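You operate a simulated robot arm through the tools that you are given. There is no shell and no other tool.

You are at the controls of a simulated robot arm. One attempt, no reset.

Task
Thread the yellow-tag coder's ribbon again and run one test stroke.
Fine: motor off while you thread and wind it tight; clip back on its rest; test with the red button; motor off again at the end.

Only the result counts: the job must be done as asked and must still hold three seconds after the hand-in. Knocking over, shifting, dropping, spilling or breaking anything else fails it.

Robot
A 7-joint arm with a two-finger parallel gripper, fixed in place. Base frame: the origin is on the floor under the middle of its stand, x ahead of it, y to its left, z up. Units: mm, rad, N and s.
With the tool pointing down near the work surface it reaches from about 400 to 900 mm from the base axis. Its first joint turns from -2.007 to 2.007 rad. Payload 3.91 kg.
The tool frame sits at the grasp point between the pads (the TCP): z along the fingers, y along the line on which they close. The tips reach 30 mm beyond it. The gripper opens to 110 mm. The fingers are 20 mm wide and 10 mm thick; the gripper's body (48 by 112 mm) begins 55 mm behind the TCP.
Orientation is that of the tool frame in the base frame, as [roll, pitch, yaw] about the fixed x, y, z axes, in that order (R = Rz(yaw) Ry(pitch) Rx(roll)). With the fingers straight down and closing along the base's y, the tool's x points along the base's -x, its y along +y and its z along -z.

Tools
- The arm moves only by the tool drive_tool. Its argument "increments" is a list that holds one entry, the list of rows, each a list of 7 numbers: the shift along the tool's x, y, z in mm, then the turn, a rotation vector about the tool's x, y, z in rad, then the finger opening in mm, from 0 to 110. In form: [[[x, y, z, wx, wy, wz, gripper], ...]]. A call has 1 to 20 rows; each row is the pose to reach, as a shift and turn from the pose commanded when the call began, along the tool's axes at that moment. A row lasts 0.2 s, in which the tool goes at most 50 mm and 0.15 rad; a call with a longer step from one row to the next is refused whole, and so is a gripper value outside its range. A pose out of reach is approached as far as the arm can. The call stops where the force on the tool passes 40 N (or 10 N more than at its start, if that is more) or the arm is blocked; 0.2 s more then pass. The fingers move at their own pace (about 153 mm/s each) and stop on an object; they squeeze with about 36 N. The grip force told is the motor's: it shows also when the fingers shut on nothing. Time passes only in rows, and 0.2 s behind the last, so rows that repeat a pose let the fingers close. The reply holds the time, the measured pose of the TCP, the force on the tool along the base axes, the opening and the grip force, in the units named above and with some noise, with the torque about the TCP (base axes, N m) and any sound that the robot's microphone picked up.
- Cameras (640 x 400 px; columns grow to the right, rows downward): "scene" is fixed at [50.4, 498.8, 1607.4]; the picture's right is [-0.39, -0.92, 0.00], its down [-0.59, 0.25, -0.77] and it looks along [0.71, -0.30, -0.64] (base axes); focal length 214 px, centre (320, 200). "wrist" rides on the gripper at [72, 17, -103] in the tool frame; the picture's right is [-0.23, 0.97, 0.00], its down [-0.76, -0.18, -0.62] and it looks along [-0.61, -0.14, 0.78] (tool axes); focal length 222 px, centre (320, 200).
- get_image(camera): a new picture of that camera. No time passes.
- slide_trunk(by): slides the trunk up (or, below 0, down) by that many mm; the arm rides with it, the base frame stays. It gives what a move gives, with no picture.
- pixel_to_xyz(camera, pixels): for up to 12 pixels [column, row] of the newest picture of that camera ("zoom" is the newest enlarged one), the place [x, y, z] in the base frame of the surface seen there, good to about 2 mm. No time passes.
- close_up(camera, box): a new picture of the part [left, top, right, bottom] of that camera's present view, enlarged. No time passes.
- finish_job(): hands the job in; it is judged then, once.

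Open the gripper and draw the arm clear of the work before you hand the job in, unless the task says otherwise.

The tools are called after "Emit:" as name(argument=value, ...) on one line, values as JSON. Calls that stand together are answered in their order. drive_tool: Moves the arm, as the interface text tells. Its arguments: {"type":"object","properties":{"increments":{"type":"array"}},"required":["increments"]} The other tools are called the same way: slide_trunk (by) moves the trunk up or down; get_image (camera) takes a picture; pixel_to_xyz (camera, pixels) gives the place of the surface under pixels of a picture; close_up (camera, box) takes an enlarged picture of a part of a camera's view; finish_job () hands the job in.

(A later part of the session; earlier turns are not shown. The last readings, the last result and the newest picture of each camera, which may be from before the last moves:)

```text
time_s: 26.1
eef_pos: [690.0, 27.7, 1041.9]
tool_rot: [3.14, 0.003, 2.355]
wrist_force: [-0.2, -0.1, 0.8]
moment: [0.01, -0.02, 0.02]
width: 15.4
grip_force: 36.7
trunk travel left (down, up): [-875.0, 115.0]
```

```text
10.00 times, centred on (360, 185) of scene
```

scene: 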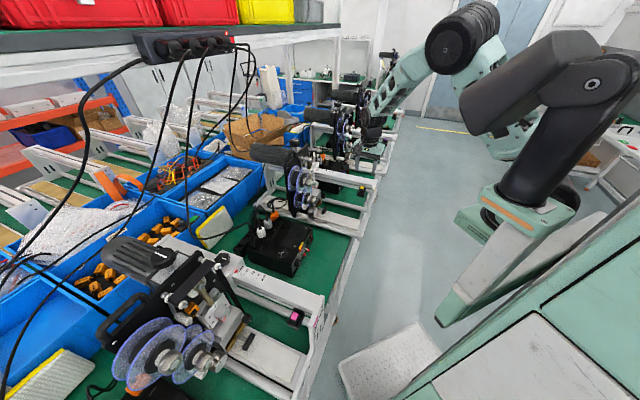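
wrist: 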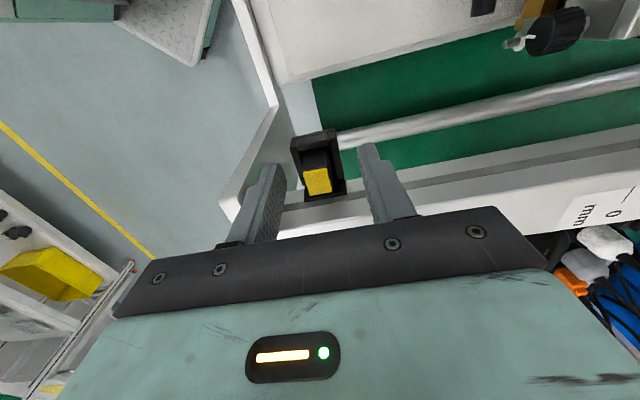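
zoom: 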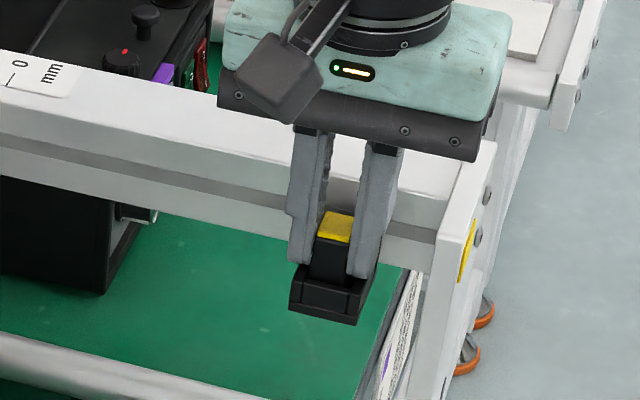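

The clip is gripped (15.4 mm wide). I note the seat pose (690.0, 27.7, 1041.9; yaw 2.356) and lift it straight up.

Emit:
drive_tool(increments=[[[0, 0, -10, 0, 0, 0, 0], [0, 0, -25, 0, 0, 0, 0], [0, 0, -60, 0, 0, 0, 0], [0, 0, -98, 0, 0, 0, 0], [0, 0, -98, 0, 0, 0, 0]]])

Emit:
get_image(camera="scene")

Emit:
close_up(camera="scene", box=[335, 140, 385, 200])

Emit:
get_image(camera="wrist")

```text
time_s: 27.3
eef_pos: [687.8, 28.7, 1142.3]
tool_rot: [3.139, 0.005, 2.355]
wrist_force: [1.0, -1.1, 0.2]
moment: [-0.01, 0.0, -0.02]
width: 15.4
grip_force: 36.2
trunk travel left (down, up): [-875.0, 115.0]
```

```text
taken
```

scene: 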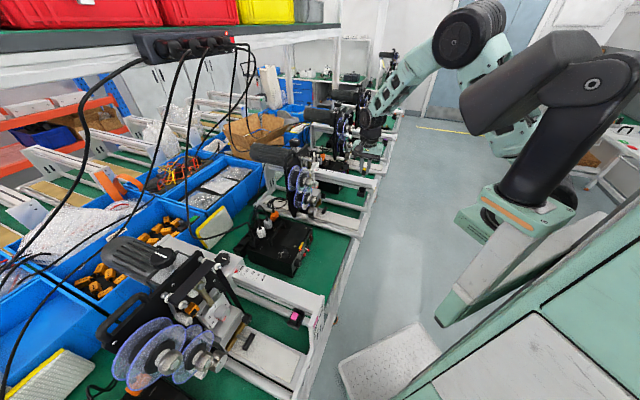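

```text
6.67 times, centred on (360, 170) of scene
```

zoom: 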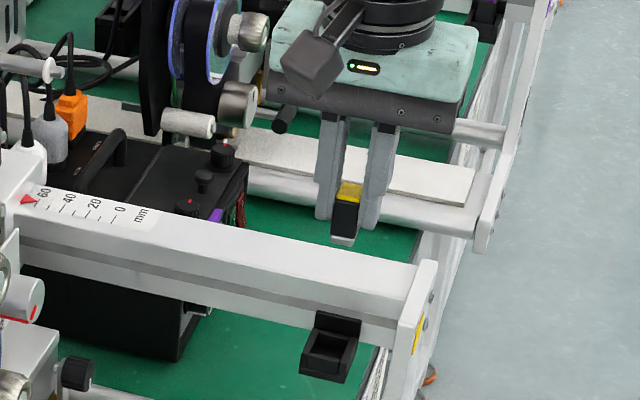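

```text
taken
```

wrist: 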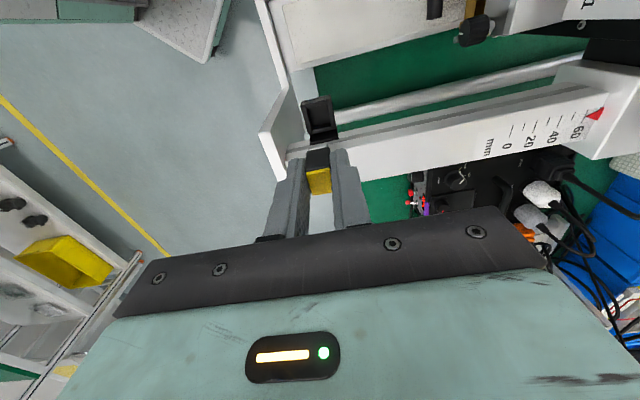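

The clip lifted out; its bottom looks metallic. I zoom on it to see its lower jaw.

Emit:
close_up(camera="scene", box=[352, 160, 374, 182])

Emit:
close_up(camera="wrist", box=[295, 140, 345, 200])

Emit:
close_up(camera="wrist", box=[290, 85, 350, 145])

```text
16.00 times, centred on (363, 171) of scene
```

zoom: 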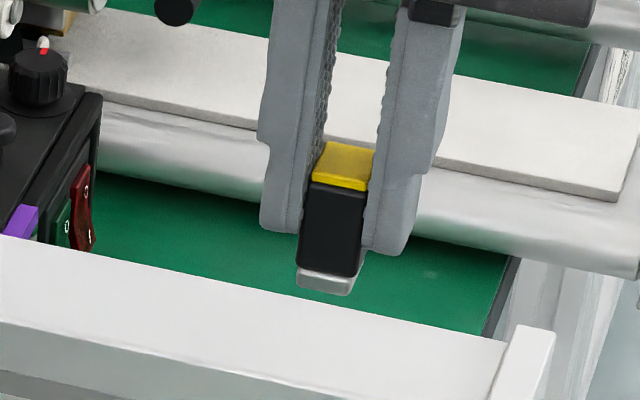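

```text
6.67 times, centred on (320, 170) of wrist
```

zoom: 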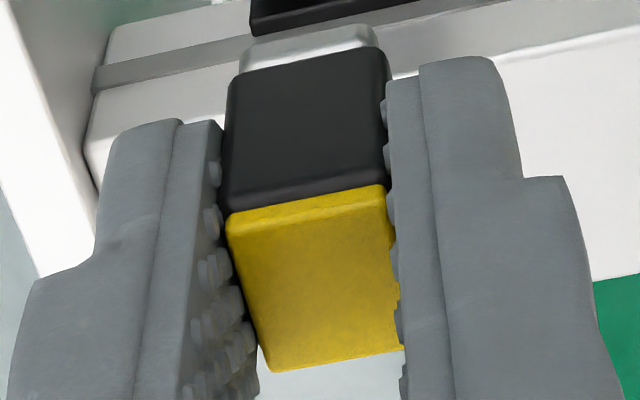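

```text
6.67 times, centred on (320, 115) of wrist
```

zoom: 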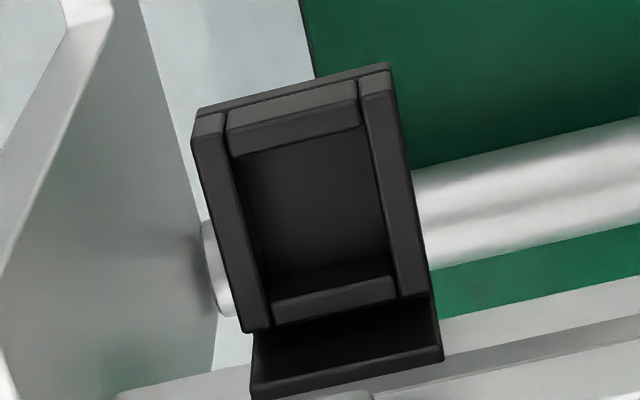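

The clip is a black block with a silver plate at its lower end (total ≈36 mm long) – evidently what takes hold of the grey leader. Before going on I study the lower rollers, head gap and path in detail from the scene camera.

Emit:
close_up(camera="scene", box=[300, 190, 344, 222])

Emit:
close_up(camera="scene", box=[296, 155, 340, 195])

Emit:
close_up(camera="wrist", box=[420, 0, 640, 130])

```text
12.50 times, centred on (322, 206) of scene
```

zoom: 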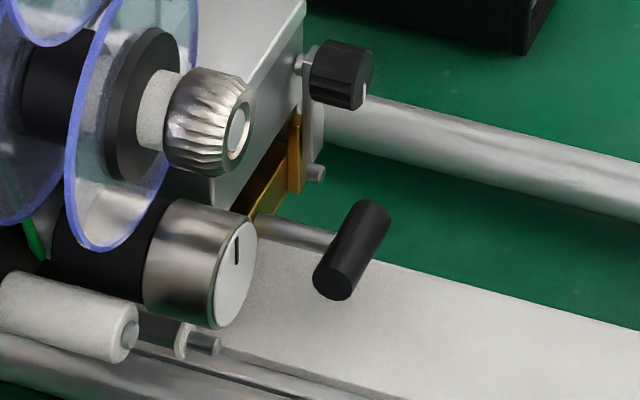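

```text
10.00 times, centred on (318, 175) of scene
```

zoom: 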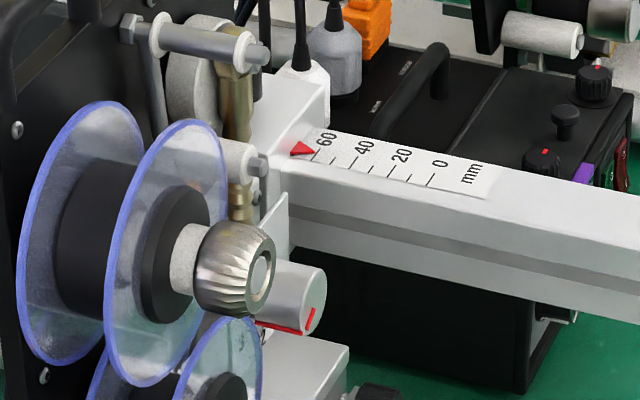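

```text
2.91 times, centred on (530, 65) of wrist
```

zoom: 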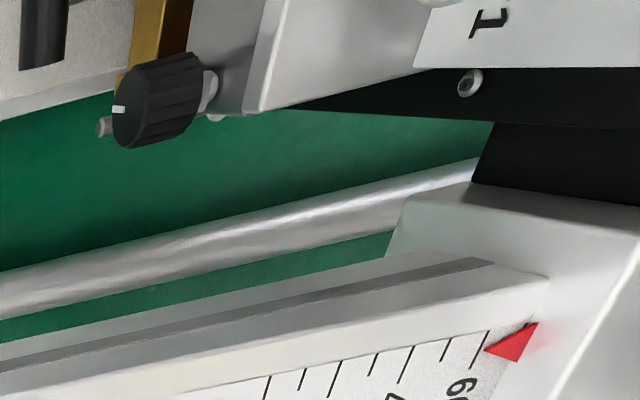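

I need a straight-on look at the path before attaching the leader. I move left to in front of the spools with the tool tilted 45° forward-down, which gives a nearly level camera view along d.

Emit:
drive_tool(increments=[[[13.9, 4.4, 2, -0.0512, -0.0512, -0.1235, 0], [27.7, 8.9, 4, -0.1023, -0.1023, -0.2471, 0], [41.6, 13.3, 8, -0.1535, -0.1535, -0.3706, 0], [55.5, 17.7, 12, -0.2046, -0.2046, -0.4941, 0], [69.3, 22.2, 17, -0.2558, -0.2558, -0.6176, 0], [83.2, 26.6, 22, -0.307, -0.307, -0.7412, 0], [97.1, 31, 28, -0.3581, -0.3581, -0.8647, 0], [110.9, 35.5, 34, -0.4093, -0.4093, -0.9882, 0]]])

Emit:
get_image(camera="scene")

```text
time_s: 29.1
eef_pos: [635.3, 131.4, 1107.1]
tool_rot: [2.976, 0.536, -2.956]
wrist_force: [0.1, 0.6, 0.7]
moment: [0.0, 0.0, 0.01]
width: 15.4
grip_force: 36.7
trunk travel left (down, up): [-875.0, 115.0]
```

```text
taken
```

scene: 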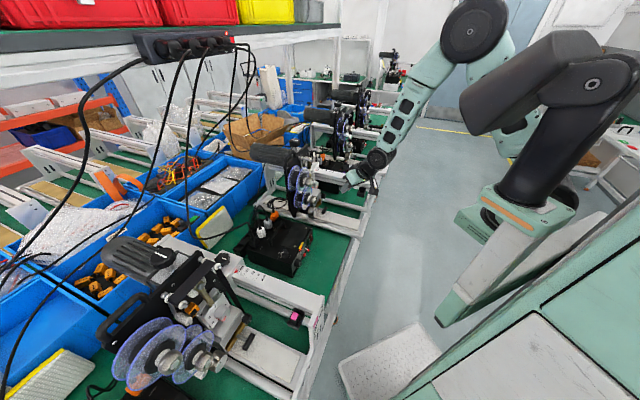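

That went exactly as commanded. I complete the rest of the rotation and move to (608,184,1085).

Emit:
drive_tool(increments=[[[6.5, 13.6, 4.9, -0.0512, -0.0512, -0.1235, 0], [13, 27.2, 9.8, -0.1023, -0.1023, -0.2471, 0], [19.5, 40.7, 14.6, -0.1535, -0.1535, -0.3706, 0], [26, 54.3, 19.5, -0.2046, -0.2046, -0.4941, 0], [26, 54.3, 19.5, -0.2046, -0.2046, -0.4941, 0]]])

Emit:
get_image(camera="wrist")

```text
time_s: 30.3
eef_pos: [608.2, 185.2, 1085.0]
tool_rot: [-3.134, 0.786, -2.351]
wrist_force: [-0.5, -0.3, -0.9]
moment: [-0.01, 0.03, 0.0]
width: 15.4
grip_force: 35.8
trunk travel left (down, up): [-875.0, 115.0]
```

```text
taken
```

wrist: 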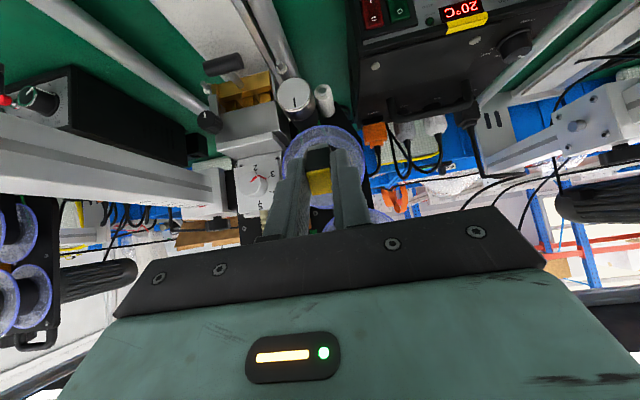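

I now see the coder upside-down from the front: head at (255,120), puller at (293,95), lower spool at (320,160). I zoom in on the lower path.

Emit:
close_up(camera="wrist", box=[190, 40, 350, 140])

Emit:
close_up(camera="wrist", box=[240, 60, 340, 130])

Emit:
close_up(camera="wrist", box=[210, 110, 400, 240])

```text
4.00 times, centred on (270, 90) of wrist
```

zoom: 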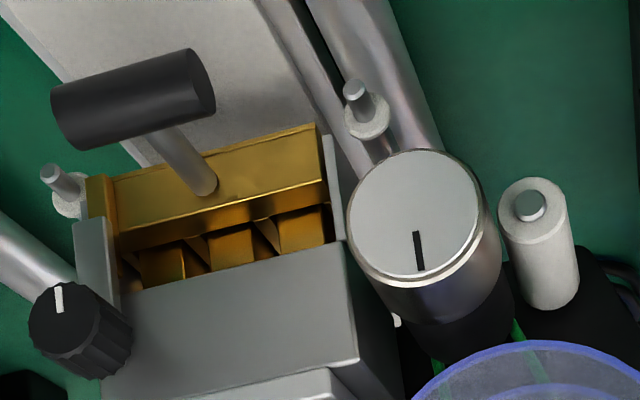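

```text
5.71 times, centred on (290, 95) of wrist
```

zoom: 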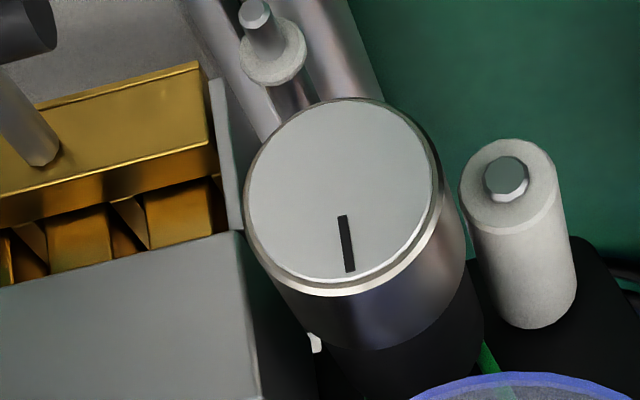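

```text
3.08 times, centred on (305, 175) of wrist
```

zoom: 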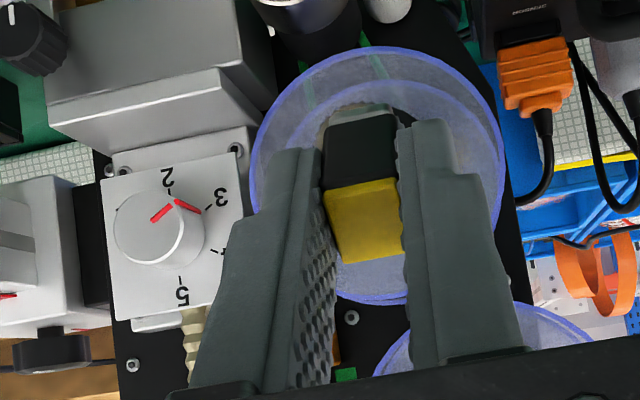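

I measure the lower rollers, puller, handle, gold plate and base plate.

Emit:
pixel_to_xyz(camera="wrist", pixels=[[279.3, 63], [281.8, 69.3], [203, 83.8], [207.5, 88.8], [293.3, 93.8], [322.5, 91.3], [207.5, 68.8], [240, 60], [241.3, 86.3], [243.8, 80], [247.5, 117.5], [208.8, 122.5]])

Emit:
pixel_to_xyz(camera="wrist", pixels=[[220, 50], [256, 95], [300, 125], [310, 118], [326, 105], [285, 150], [322, 232], [330, 150], [348, 160], [365, 165], [270, 73], [248, 75]])

```text
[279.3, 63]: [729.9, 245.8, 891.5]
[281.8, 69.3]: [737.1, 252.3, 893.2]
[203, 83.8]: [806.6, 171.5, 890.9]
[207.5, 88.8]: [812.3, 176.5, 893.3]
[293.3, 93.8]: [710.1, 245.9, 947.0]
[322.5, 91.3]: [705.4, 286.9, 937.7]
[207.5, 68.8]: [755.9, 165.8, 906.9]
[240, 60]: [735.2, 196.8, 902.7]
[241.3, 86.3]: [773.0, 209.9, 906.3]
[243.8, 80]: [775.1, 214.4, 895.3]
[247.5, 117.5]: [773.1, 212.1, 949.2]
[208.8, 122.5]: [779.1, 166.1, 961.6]
```

```text
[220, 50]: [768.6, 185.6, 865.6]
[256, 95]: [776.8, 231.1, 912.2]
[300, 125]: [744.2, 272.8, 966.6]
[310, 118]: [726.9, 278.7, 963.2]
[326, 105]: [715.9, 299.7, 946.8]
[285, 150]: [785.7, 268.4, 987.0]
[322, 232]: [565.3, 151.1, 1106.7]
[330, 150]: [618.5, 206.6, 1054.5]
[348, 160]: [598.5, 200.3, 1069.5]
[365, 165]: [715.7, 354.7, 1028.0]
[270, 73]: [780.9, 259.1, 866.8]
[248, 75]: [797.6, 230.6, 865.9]
```

I shift right and up so that the upper spool and the leader tab come clear of the fingers in the view.

Emit:
drive_tool(increments=[[[-14, -30, -14, 0, 0, 0, 0], [-28, -60, -28, 0, 0, 0, 0], [-42.4, -90, -42.4, 0, 0, 0, 0], [-42.4, -90, -42.4, 0, 0, 0, 0]]])

Emit:
get_image(camera="wrist")

Emit:
close_up(camera="wrist", box=[340, 110, 480, 230])

```text
time_s: 31.3
eef_pos: [674.6, 122.9, 1143.3]
tool_rot: [-3.134, 0.786, -2.352]
wrist_force: [0.2, 0.5, -0.7]
moment: [0.04, 0.0, 0.0]
width: 15.2
grip_force: 35.5
trunk travel left (down, up): [-875.0, 115.0]
```

```text
taken
```

wrist: 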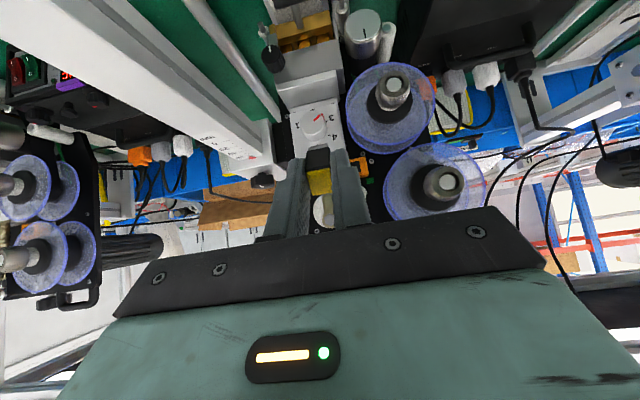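

```text
3.33 times, centred on (410, 170) of wrist
```

zoom: 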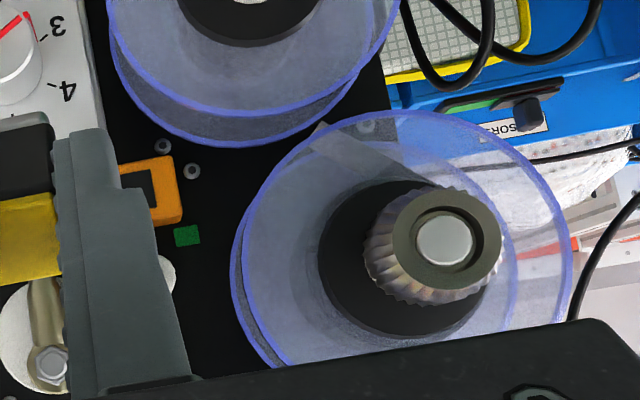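

The leader is visible at about px (412,150). I zoom tightly and measure its corners.

Emit:
close_up(camera="wrist", box=[395, 135, 455, 175])

Emit:
pixel_to_xyz(camera="zoom", pixels=[[145, 125], [170, 120], [150, 165], [200, 150], [250, 180], [300, 180], [350, 230], [400, 240], [120, 140], [160, 105], [60, 200], [250, 110]])

```text
10.00 times, centred on (425, 155) of wrist
```

zoom: 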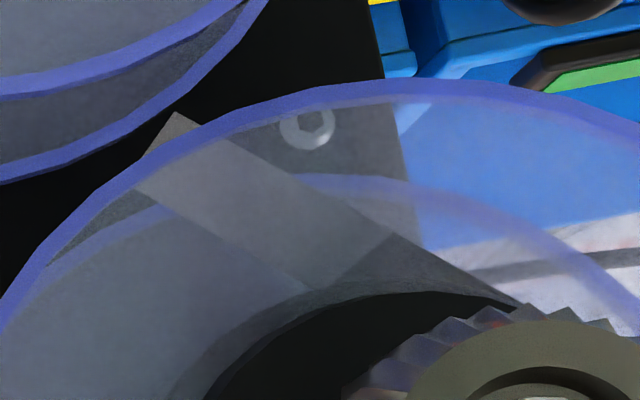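

```text
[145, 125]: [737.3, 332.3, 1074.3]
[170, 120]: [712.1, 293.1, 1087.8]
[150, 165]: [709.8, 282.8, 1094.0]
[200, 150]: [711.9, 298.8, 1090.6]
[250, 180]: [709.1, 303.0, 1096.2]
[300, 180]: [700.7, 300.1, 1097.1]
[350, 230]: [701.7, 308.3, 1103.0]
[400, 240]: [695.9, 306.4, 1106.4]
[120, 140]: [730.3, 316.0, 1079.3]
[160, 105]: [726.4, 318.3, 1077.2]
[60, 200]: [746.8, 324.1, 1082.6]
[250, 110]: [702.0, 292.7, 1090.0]
```

I sample more points on the leader to determine its depth range and tip line.

Emit:
pixel_to_xyz(camera="zoom", pixels=[[174, 114], [166, 126], [158, 140], [150, 155], [145, 172], [138, 186], [190, 122], [230, 145], [270, 168], [180, 210], [230, 240], [280, 270]])

Emit:
pixel_to_xyz(camera="wrist", pixels=[[442, 183], [430, 160], [450, 145], [385, 180], [395, 90], [395, 87], [370, 135], [432, 125], [390, 200], [420, 205], [350, 110], [362, 182]])

```text
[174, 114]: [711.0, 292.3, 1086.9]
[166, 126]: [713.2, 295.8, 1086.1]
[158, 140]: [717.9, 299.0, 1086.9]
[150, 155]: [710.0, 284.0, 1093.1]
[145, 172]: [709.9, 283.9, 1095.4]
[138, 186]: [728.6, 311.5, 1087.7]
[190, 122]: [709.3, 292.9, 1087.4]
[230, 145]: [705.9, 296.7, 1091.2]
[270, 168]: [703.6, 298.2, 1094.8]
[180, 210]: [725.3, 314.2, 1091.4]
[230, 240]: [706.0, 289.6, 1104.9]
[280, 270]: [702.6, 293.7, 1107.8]
```

```text
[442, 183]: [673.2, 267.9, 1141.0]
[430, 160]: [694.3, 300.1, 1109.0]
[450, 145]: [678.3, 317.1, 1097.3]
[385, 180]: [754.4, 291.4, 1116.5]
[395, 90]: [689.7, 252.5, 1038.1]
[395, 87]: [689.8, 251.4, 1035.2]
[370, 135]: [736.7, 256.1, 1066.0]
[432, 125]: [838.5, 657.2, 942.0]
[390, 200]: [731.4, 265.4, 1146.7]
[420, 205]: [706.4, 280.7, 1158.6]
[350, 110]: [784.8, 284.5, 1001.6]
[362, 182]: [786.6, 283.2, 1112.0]
```

The leader's tip edge lies at L≈295.5, z≈1087, D 709–735 (26 mm wide), in the 16 mm gap between the two spools' discs. To get the right side around the dancer I zoom on the threaded magenta coder's dancer and top-left roller.

Emit:
close_up(camera="scene", box=[184, 282, 216, 308])

Emit:
close_up(camera="scene", box=[180, 290, 212, 322])

Emit:
close_up(camera="wrist", box=[0, 140, 110, 310])

Emit:
close_up(camera="scene", box=[336, 95, 362, 120])

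```text
15.38 times, centred on (200, 295) of scene
```

zoom: 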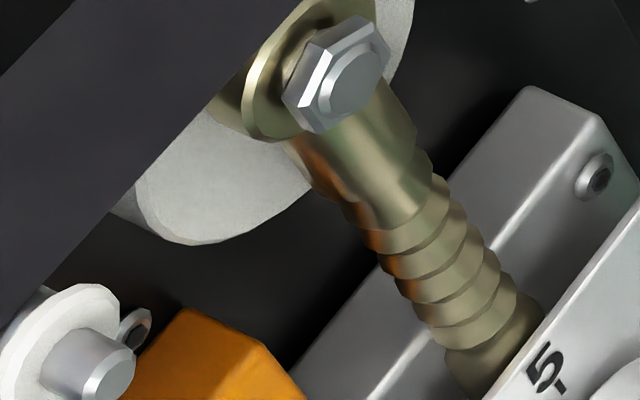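

```text
12.50 times, centred on (196, 306) of scene
```

zoom: 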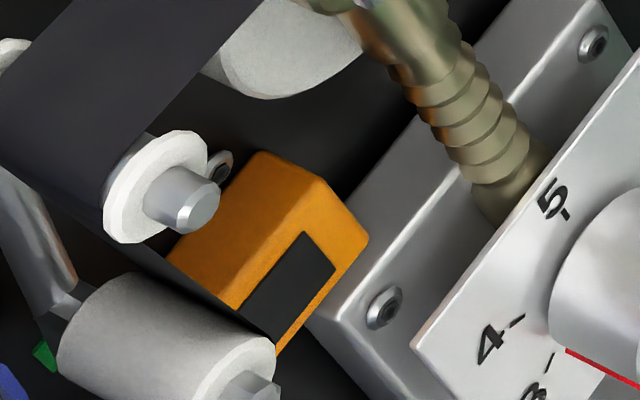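

```text
2.35 times, centred on (55, 225) of wrist
```

zoom: 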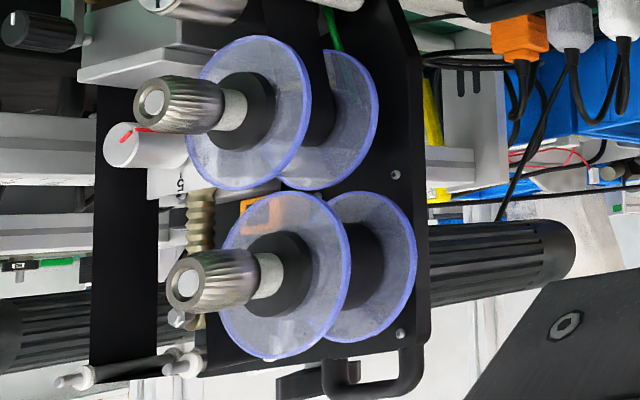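

```text
16.00 times, centred on (349, 108) of scene
```

zoom: 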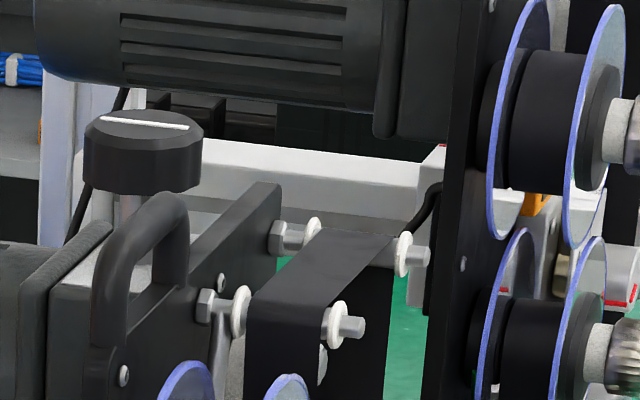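

The magenta coder confirms the route: under and up the right side of the dancer, up over the left/top of the top-left roller, across, down the right of the top-right roller, under the two bottom rollers, up between pinch and puller to the left side of the lower spool; and its dancer arm's end sits at the green mark when tight. I now roll the hand (x to the left, tool nearly level) in place to approach the leader from the front.

Emit:
drive_tool(increments=[[[0, 0, 0, -0.0399, -0.0399, 0.1264, 0], [0, 0, 0, -0.0797, -0.0797, 0.2529, 0], [0, 0, 0, -0.1196, -0.1196, 0.3793, 0], [0, 0, 0, -0.1595, -0.1595, 0.5058, 0], [0, 0, 0, -0.1993, -0.1993, 0.6322, 0], [0, 0, 0, -0.2392, -0.2392, 0.7587, 0], [0, 0, 0, -0.2791, -0.2791, 0.8851, 0], [0, 0, 0, -0.3189, -0.3189, 1.0115, 0], [0, 0, 0, -0.3588, -0.3588, 1.138, 0], [0, 0, 0, -0.3987, -0.3987, 1.2644, 0], [0, 0, 0, -0.4385, -0.4385, 1.3909, 0], [0, 0, 0, -0.4784, -0.4784, 1.5173, 0], [0, 0, 0, -0.4784, -0.4784, 1.5173, 0]]])

Emit:
get_image(camera="wrist")

Emit:
get_image(camera="scene")

```text
time_s: 34.1
eef_pos: [672.4, 120.7, 1144.1]
tool_rot: [1.743, 0.005, 2.356]
wrist_force: [-0.2, -0.6, -0.2]
moment: [0.0, 0.03, 0.01]
width: 15.3
grip_force: 36.2
trunk travel left (down, up): [-875.0, 115.0]
```

```text
taken
```

wrist: 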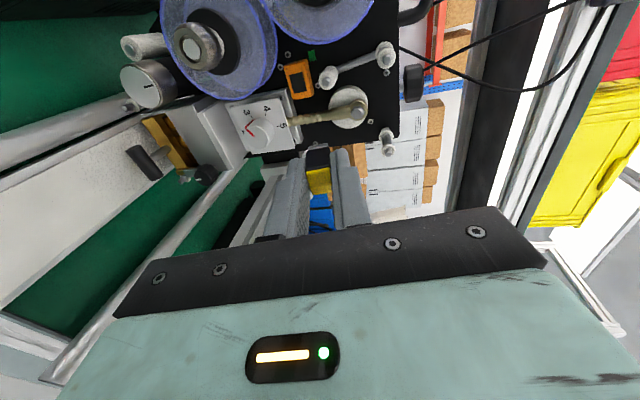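

```text
taken
```

scene: 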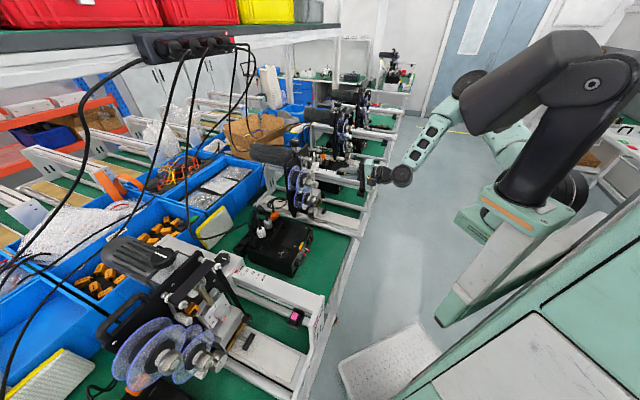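

Orientation reached exactly, and this view (picture right = up) shows the entire path. I zoom in and measure the remaining parts: dial, dancer, rollers and carriage.

Emit:
close_up(camera="wrist", box=[250, 20, 410, 160])

Emit:
close_up(camera="wrist", box=[110, 0, 330, 200])

Emit:
pixel_to_xyz(camera="wrist", pixels=[[327, 74], [385, 50], [387, 145], [350, 107], [262, 128], [205, 175], [140, 158], [182, 174], [295, 60], [312, 56], [340, 66], [300, 82]])

Emit:
pixel_to_xyz(camera="wrist", pixels=[[195, 42], [290, 8], [250, 195], [230, 185], [262, 175], [275, 160], [215, 150], [170, 140], [128, 107], [140, 90], [118, 85], [205, 110]])

```text
2.86 times, centred on (330, 90) of wrist
```

zoom: 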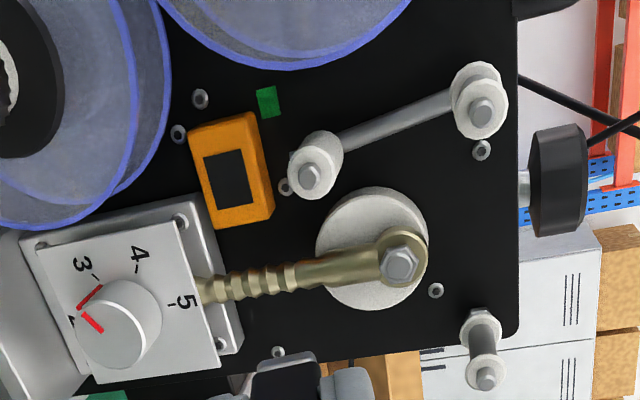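

```text
2.00 times, centred on (220, 100) of wrist
```

zoom: 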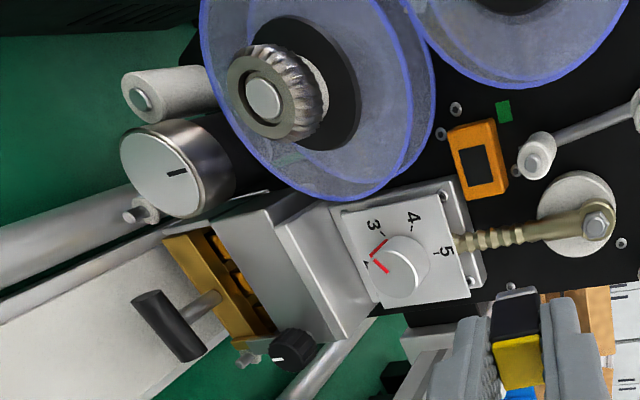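

```text
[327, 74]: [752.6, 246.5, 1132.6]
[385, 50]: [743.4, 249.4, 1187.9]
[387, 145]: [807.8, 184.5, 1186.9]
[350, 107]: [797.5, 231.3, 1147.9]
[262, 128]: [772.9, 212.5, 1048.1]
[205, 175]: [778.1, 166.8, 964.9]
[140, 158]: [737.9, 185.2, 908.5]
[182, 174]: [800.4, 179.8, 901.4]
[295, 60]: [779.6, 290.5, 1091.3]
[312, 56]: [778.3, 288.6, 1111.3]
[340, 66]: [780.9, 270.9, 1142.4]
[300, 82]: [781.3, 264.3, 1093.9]
```

```text
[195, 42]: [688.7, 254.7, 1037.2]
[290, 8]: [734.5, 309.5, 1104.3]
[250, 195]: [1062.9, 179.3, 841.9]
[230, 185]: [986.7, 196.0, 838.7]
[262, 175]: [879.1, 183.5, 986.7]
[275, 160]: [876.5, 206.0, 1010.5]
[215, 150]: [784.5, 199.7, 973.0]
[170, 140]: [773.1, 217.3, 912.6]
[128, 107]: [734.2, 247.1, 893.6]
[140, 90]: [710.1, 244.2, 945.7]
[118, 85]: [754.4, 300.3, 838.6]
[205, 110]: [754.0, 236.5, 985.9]
```

I re-measure the roller tips and dial knob at their exact centres.

Emit:
pixel_to_xyz(camera="wrist", pixels=[[386.6, 59.6], [326.5, 80.6], [388.7, 152.2], [350, 113], [256, 133], [250, 137], [205, 178], [216, 173], [268, 122], [380, 72], [393, 48], [330, 62]])

Emit:
close_up(camera="wrist", box=[290, 30, 410, 130])

```text
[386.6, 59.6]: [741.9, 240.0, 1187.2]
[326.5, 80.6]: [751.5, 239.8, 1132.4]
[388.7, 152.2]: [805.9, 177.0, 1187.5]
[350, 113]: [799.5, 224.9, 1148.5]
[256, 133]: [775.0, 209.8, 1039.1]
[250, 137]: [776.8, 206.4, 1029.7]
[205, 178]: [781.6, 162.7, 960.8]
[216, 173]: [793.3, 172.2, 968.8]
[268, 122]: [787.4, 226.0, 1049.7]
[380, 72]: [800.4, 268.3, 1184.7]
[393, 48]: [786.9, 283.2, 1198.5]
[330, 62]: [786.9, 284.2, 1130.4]
```

```text
4.00 times, centred on (350, 80) of wrist
```

zoom: 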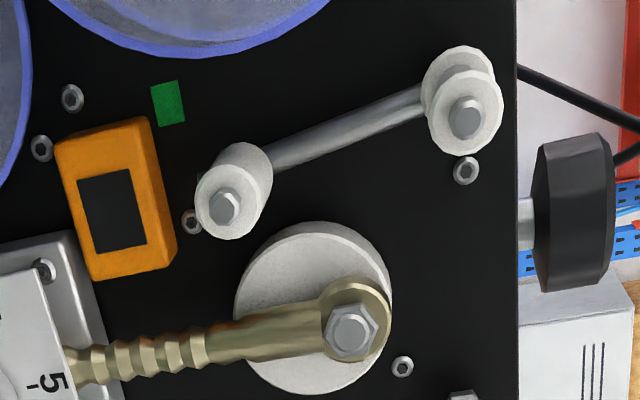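

Now I know: top-left roller L=355, z=1187; top-right L=445, z=1187; dancer L=362, z=1132; dial knob front D≈695; thumb knob L≈436, z≈961. I move the clip's silver end to just in front of the disc gap next to the leader tip (L≈304, z≈1086, D≈690).

Emit:
drive_tool(increments=[[[43, -24.4, 4.3, 0, 0, 0, 0], [86.1, -48.8, 8.6, 0, 0, 0, 0], [86.1, -43.9, 36.2, 0, 0, 0, 0], [86.1, -39.1, 63.8, 0, 0, 0, 0], [86.1, -34.3, 91.2, 0, 0, 0, 0], [86.1, -34.3, 91.2, 0, 0, 0, 0]]])

Emit:
get_image(camera="wrist")

Emit:
close_up(camera="wrist", box=[250, 60, 400, 190])

Emit:
close_up(camera="scene", box=[290, 165, 350, 215])

```text
time_s: 35.5
eef_pos: [669.5, 240.4, 1094.1]
tool_rot: [1.744, 0.005, 2.357]
wrist_force: [0.0, 0.2, -0.1]
moment: [0.02, 0.01, 0.0]
width: 15.2
grip_force: 36.0
trunk travel left (down, up): [-875.0, 115.0]
```

```text
taken
```

wrist: 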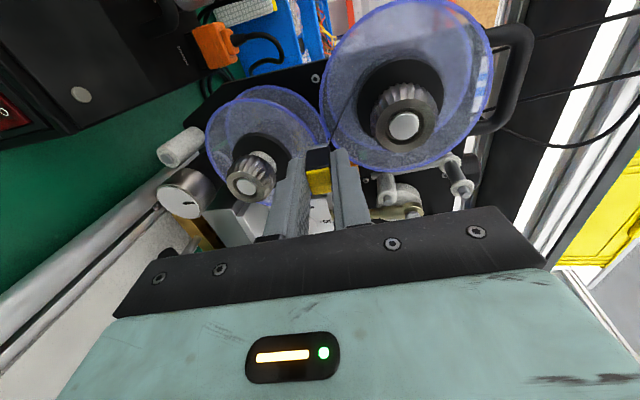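

```text
3.08 times, centred on (325, 125) of wrist
```

zoom: 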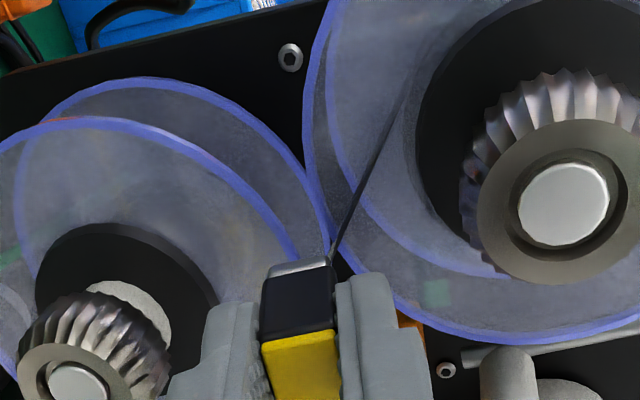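

```text
8.00 times, centred on (320, 190) of scene
```

zoom: 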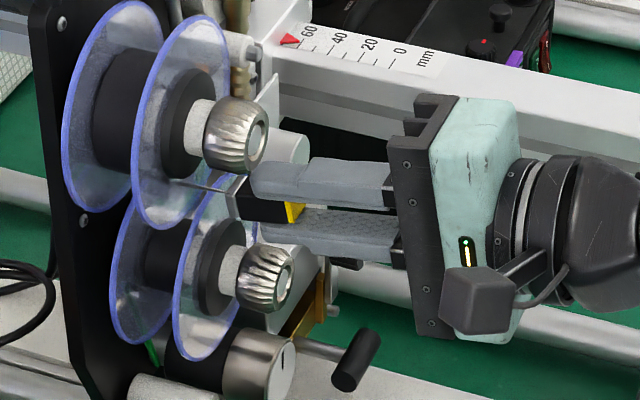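

The leader (edge-on, dark line) now seems to run to the clip's silver end at zoom (333,262). I zoom in to see whether it has attached.

Emit:
close_up(camera="wrist", box=[305, 110, 365, 160])

Emit:
close_up(camera="scene", box=[305, 180, 325, 198])

Emit:
pixel_to_xyz(camera="scene", pixels=[[303, 188.3], [305, 188.6], [307, 189], [308.5, 189.5], [310, 190], [312, 190]])

```text
8.00 times, centred on (335, 135) of wrist
```

zoom: 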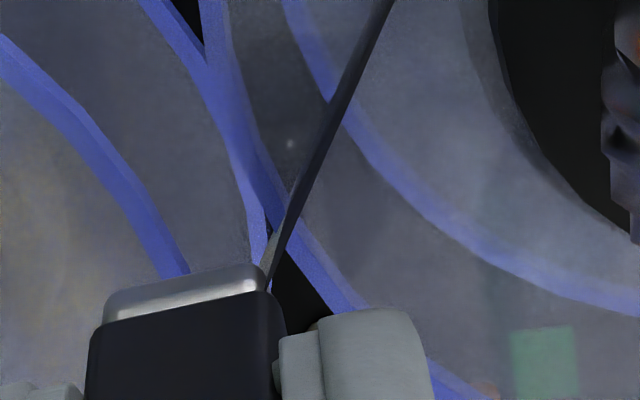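

```text
16.00 times, centred on (315, 189) of scene
```

zoom: 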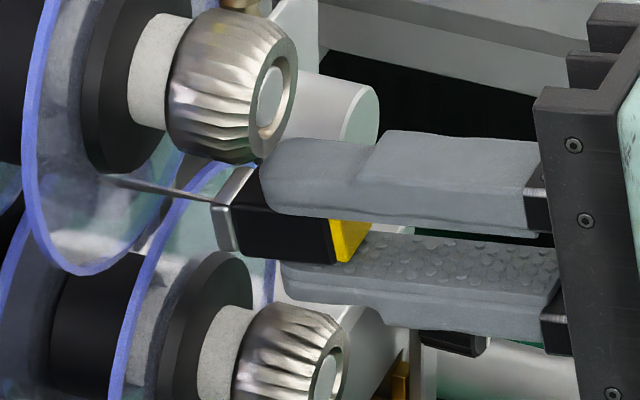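

```text
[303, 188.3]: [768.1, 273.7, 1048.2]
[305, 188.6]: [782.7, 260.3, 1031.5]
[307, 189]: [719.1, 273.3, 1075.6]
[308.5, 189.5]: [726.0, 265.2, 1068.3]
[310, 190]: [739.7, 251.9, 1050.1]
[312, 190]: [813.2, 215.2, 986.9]
```

The strip now ends exactly at the silver plate, different from its earlier position, so it may already be attached. I test by moving the clip 25 mm to the right and slightly back.

Emit:
drive_tool(increments=[[[-12, 0, -2, 0, 0, 0, 0], [-25, 0, -4, 0, 0, 0, 0], [-25, 0, -4, 0, 0, 0, 0]]])

Emit:
get_image(camera="wrist")

Emit:
close_up(camera="wrist", box=[270, 70, 390, 170])

Emit:
close_up(camera="scene", box=[298, 172, 332, 202])

```text
time_s: 36.3
eef_pos: [684.5, 220.9, 1094.7]
tool_rot: [1.745, 0.006, 2.356]
wrist_force: [-0.4, -0.2, -0.3]
moment: [-0.02, -0.02, -0.02]
width: 15.6
grip_force: 35.9
trunk travel left (down, up): [-875.0, 115.0]
```

```text
taken
```

wrist: 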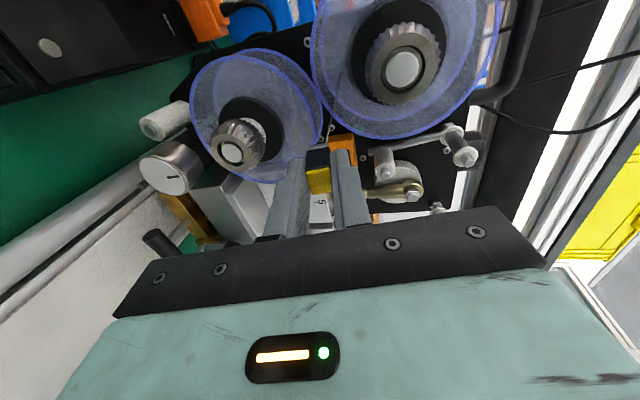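

```text
4.00 times, centred on (330, 120) of wrist
```

zoom: 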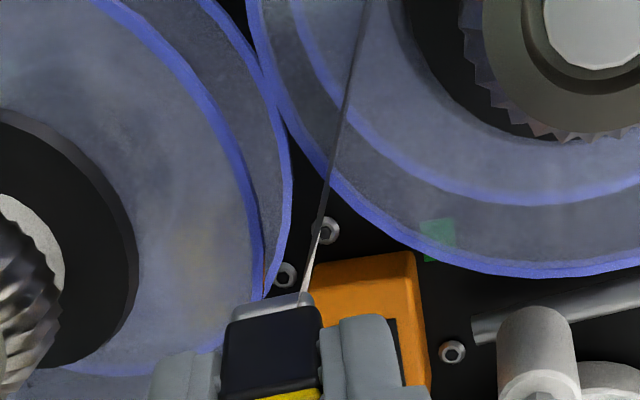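

```text
13.33 times, centred on (315, 187) of scene
```

zoom: 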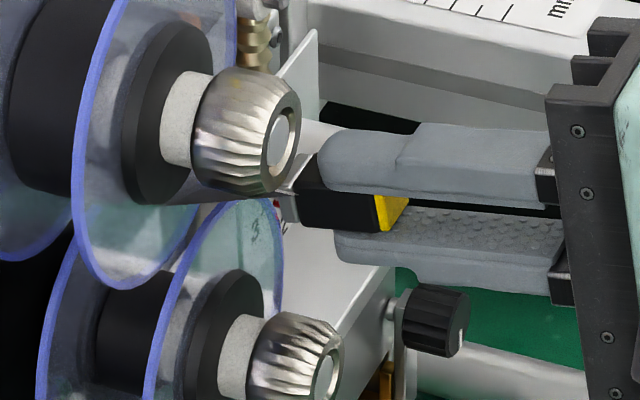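

The ribbon follows the clip – it's attached. I calibrate where the clip's silver end and the neighbouring parts are before threading under the dancer.

Emit:
pixel_to_xyz(camera="wrist", pixels=[[316.2, 146.5], [308, 148.5], [324, 145], [316, 158], [372, 163], [385, 160], [440, 140], [462, 158], [437, 207], [413, 190], [343, 152], [325.5, 147]])

```text
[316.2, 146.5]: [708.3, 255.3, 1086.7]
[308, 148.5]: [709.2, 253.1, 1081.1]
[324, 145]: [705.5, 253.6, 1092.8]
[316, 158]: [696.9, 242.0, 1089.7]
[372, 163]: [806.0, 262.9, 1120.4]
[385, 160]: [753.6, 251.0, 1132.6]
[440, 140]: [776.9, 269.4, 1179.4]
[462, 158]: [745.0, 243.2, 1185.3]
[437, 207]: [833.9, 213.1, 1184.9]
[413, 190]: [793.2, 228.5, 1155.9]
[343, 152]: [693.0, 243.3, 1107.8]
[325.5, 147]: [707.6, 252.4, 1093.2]
```

The silver end is about 43 mm ahead of the TCP. I now lead the clip under the dancer (L≈362, z≈1132): first to L=345, then L=388 at z≈1100, with the clip end at D≈703.

Emit:
drive_tool(increments=[[[-8.6, 7.1, 9, 0, 0, 0, 0], [-17.2, 14.2, 18.1, 0, 0, 0, 0], [-37.2, 15.2, 18, 0, 0, 0, 0], [-60, 16.1, 17.8, 0, 0, 0, 0], [-60, 16.1, 17.8, 0, 0, 0, 0]]])

Emit:
get_image(camera="wrist")

Emit:
close_up(camera="wrist", box=[280, 70, 460, 190])

Emit:
close_up(camera="scene", box=[290, 155, 350, 205])

```text
time_s: 37.5
eef_pos: [743.2, 192.4, 1108.3]
tool_rot: [1.743, 0.006, 2.357]
wrist_force: [-0.3, -0.3, -0.8]
moment: [0.0, 0.0, 0.03]
width: 15.3
grip_force: 35.8
trunk travel left (down, up): [-875.0, 115.0]
```

```text
taken
```

wrist: 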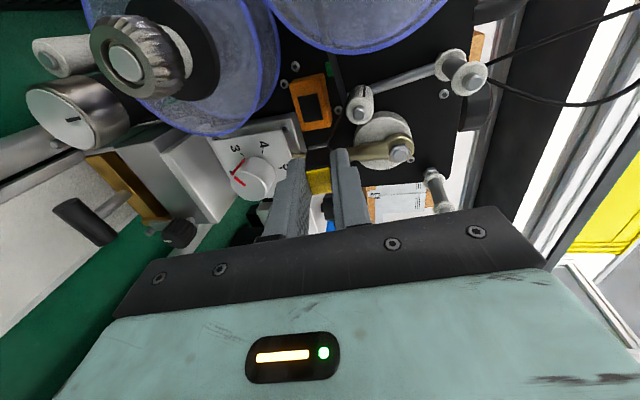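

```text
3.33 times, centred on (370, 130) of wrist
```

zoom: 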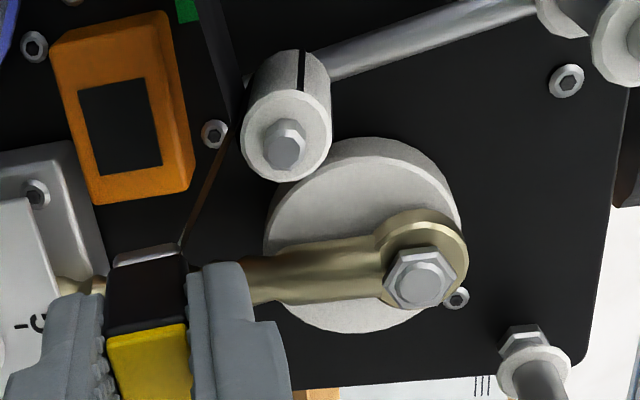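

```text
8.00 times, centred on (320, 180) of scene
```

zoom: 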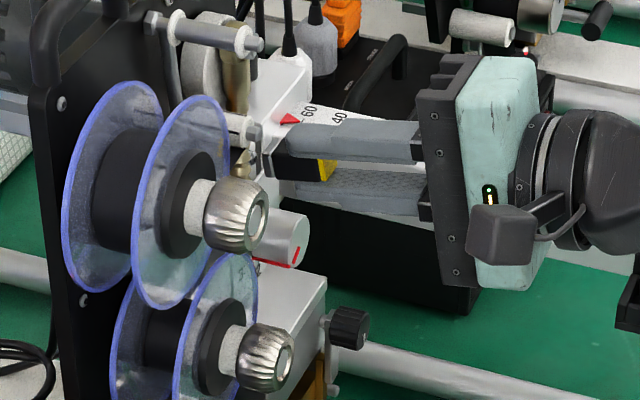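

The ribbon now touches the dancer's underside (dark line bending at zoom (237,125)). I continue up its right side to z≈1158 and look again.

Emit:
drive_tool(increments=[[[0, 15.5, -2.7, 0, 0, 0, 0], [0, 31, -5.5, 0, 0, 0, 0], [2.8, 43.8, -7.7, 0, 0, 0, 0], [5.5, 56.6, -10, 0, 0, 0, 0], [5.5, 56.6, -10, 0, 0, 0, 0]]])

Emit:
get_image(camera="wrist")

Emit:
close_up(camera="wrist", box=[230, 70, 450, 200])

```text
time_s: 38.7
eef_pos: [738.0, 196.2, 1166.0]
tool_rot: [1.743, 0.004, 2.355]
wrist_force: [-0.4, -0.4, 0.0]
moment: [-0.01, 0.01, 0.02]
width: 15.3
grip_force: 35.6
trunk travel left (down, up): [-875.0, 115.0]
```

```text
taken
```

wrist: 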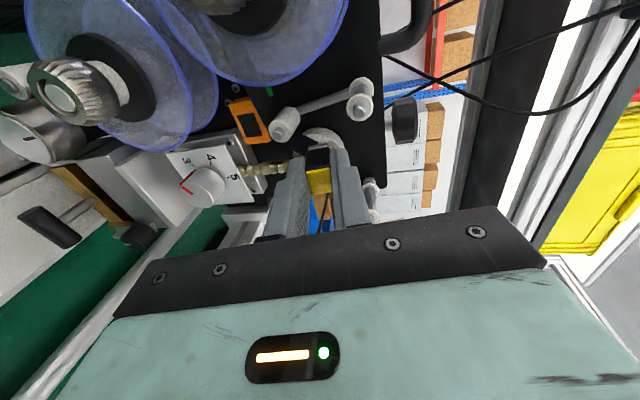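

```text
2.91 times, centred on (340, 135) of wrist
```

zoom: 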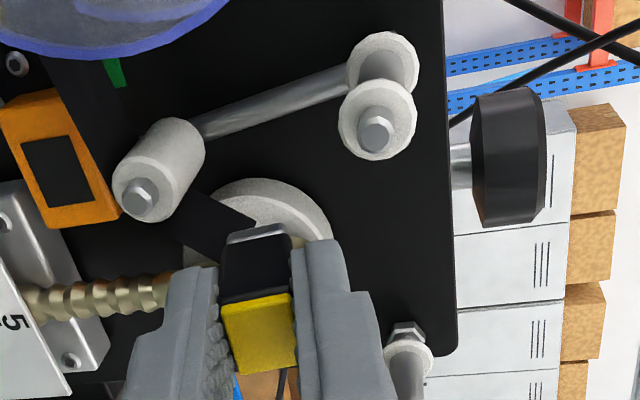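

The ribbon runs under and up the right of the dancer (dark band at zoom (215,225)). Next I pass left between dancer and top-left roller and up the left side of that roller.

Emit:
drive_tool(increments=[[[22, 2, -0.4, 0, 0, 0, 0], [45.1, 4.4, -0.8, 0, 0, 0, 0], [50, 16, -2.8, 0, 0, 0, 0], [53.1, 28.1, -4.9, 0, 0, 0, 0], [53.1, 28.1, -4.9, 0, 0, 0, 0]]])

Emit:
get_image(camera="wrist")

Emit:
close_up(camera="wrist", box=[200, 70, 420, 200])

Emit:
close_up(camera="scene", box=[290, 145, 350, 195])

```text
time_s: 39.9
eef_pos: [701.4, 235.3, 1193.7]
tool_rot: [1.743, 0.005, 2.357]
wrist_force: [0.4, -1.4, -0.7]
moment: [-0.04, 0.0, 0.06]
width: 15.2
grip_force: 35.7
trunk travel left (down, up): [-875.0, 115.0]
```

```text
taken
```

wrist: 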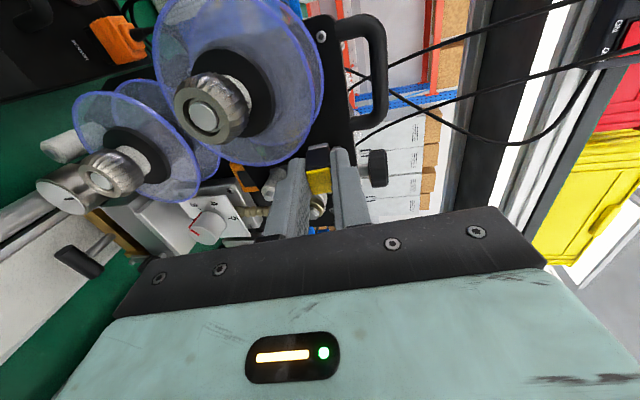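

```text
2.91 times, centred on (310, 135) of wrist
```

zoom: 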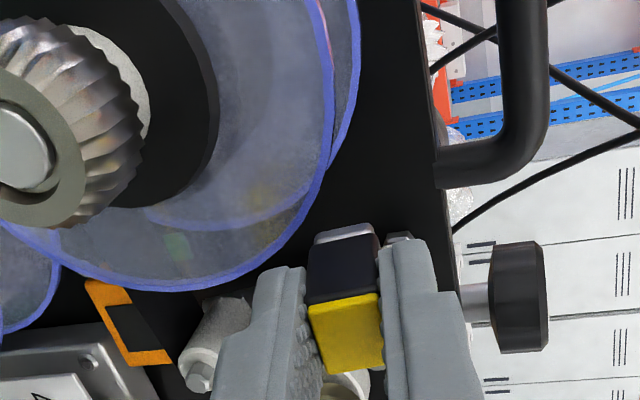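

```text
8.00 times, centred on (320, 170) of scene
```

zoom: 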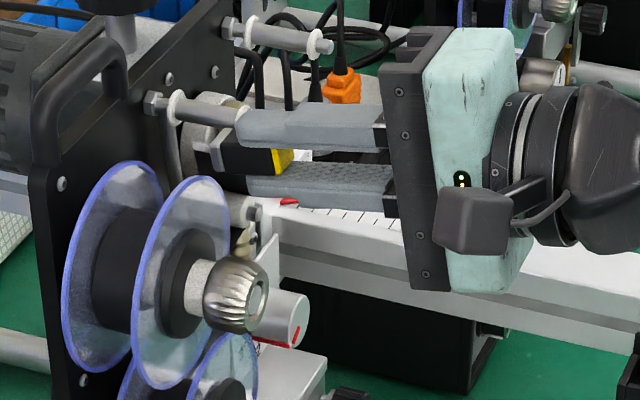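

The clip end is left of the top-left roller. I continue over its top and across to beyond the top-right roller at z≈1219.

Emit:
drive_tool(increments=[[[-2, 15, -2.6, 0, 0, 0, 0], [-4.4, 29.5, -5.2, 0, 0, 0, 0], [-27.4, 32.5, -5.7, 0, 0, 0, 0], [-60, 32.5, -5.7, 0, 0, 0, 0], [-100, 32.5, -5.7, 0, 0, 0, 0], [-142.4, 32.5, -5.7, 0, 0, 0, 0], [-142.4, 32.5, -5.7, 0, 0, 0, 0]]])

Emit:
get_image(camera="wrist")

Emit:
close_up(camera="wrist", box=[190, 30, 390, 180])

Emit:
close_up(camera="scene", box=[290, 145, 350, 195])

```text
time_s: 41.5
eef_pos: [803.2, 132.9, 1226.7]
tool_rot: [1.743, 0.007, 2.356]
wrist_force: [-0.5, 0.0, 0.5]
moment: [0.05, 0.01, 0.01]
width: 15.1
grip_force: 36.0
trunk travel left (down, up): [-875.0, 115.0]
```

```text
taken
```

wrist: 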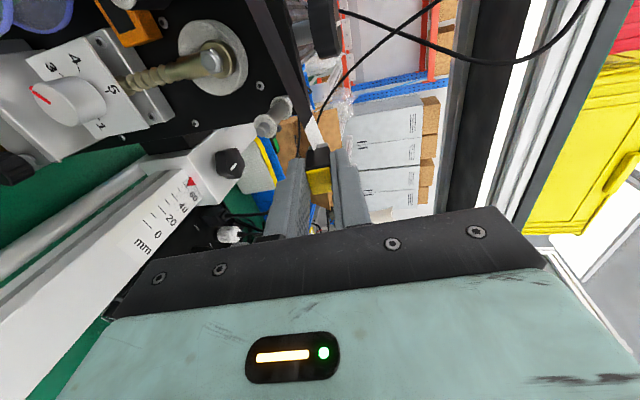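

```text
2.67 times, centred on (290, 105) of wrist
```

zoom: 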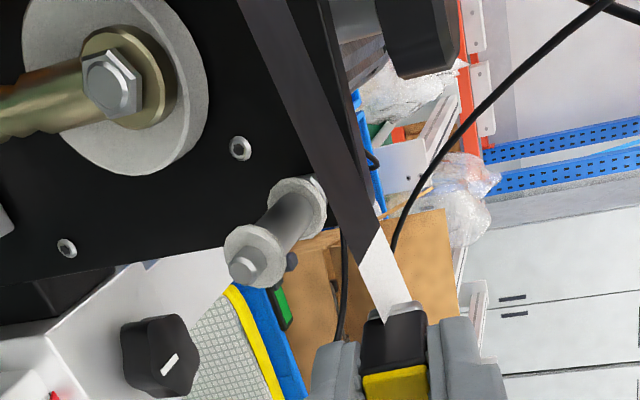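

```text
8.00 times, centred on (320, 170) of scene
```

zoom: 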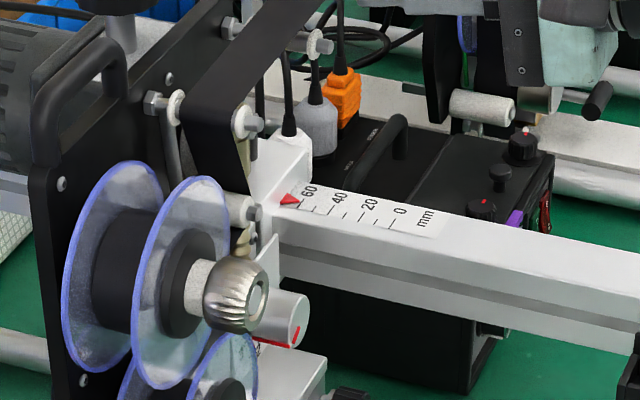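

The ribbon now runs over both top rollers exactly like on the magenta coder. Next comes the descent on the right side between head and rail; I measure the carriage, head side and rail to plan the lane.

Emit:
close_up(camera="wrist", box=[100, 90, 300, 240])

Emit:
pixel_to_xyz(camera="wrist", pixels=[[200, 155], [250, 128], [192, 165], [230, 163], [180, 155], [170, 165], [150, 150], [140, 165], [110, 130], [75, 150], [60, 105], [160, 180]])

```text
2.67 times, centred on (200, 165) of wrist
```

zoom: 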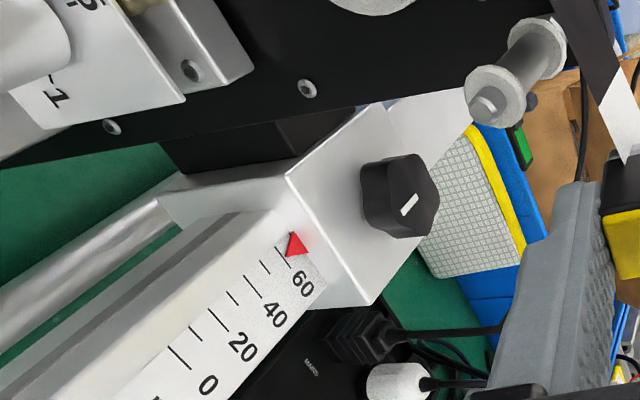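

```text
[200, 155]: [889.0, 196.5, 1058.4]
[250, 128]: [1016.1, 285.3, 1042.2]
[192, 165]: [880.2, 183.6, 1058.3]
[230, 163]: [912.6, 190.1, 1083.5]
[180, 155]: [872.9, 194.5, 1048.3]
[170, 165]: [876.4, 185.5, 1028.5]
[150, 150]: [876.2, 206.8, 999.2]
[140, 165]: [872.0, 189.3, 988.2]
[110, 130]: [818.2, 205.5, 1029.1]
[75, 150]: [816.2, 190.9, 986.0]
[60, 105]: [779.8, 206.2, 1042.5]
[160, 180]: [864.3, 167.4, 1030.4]
```

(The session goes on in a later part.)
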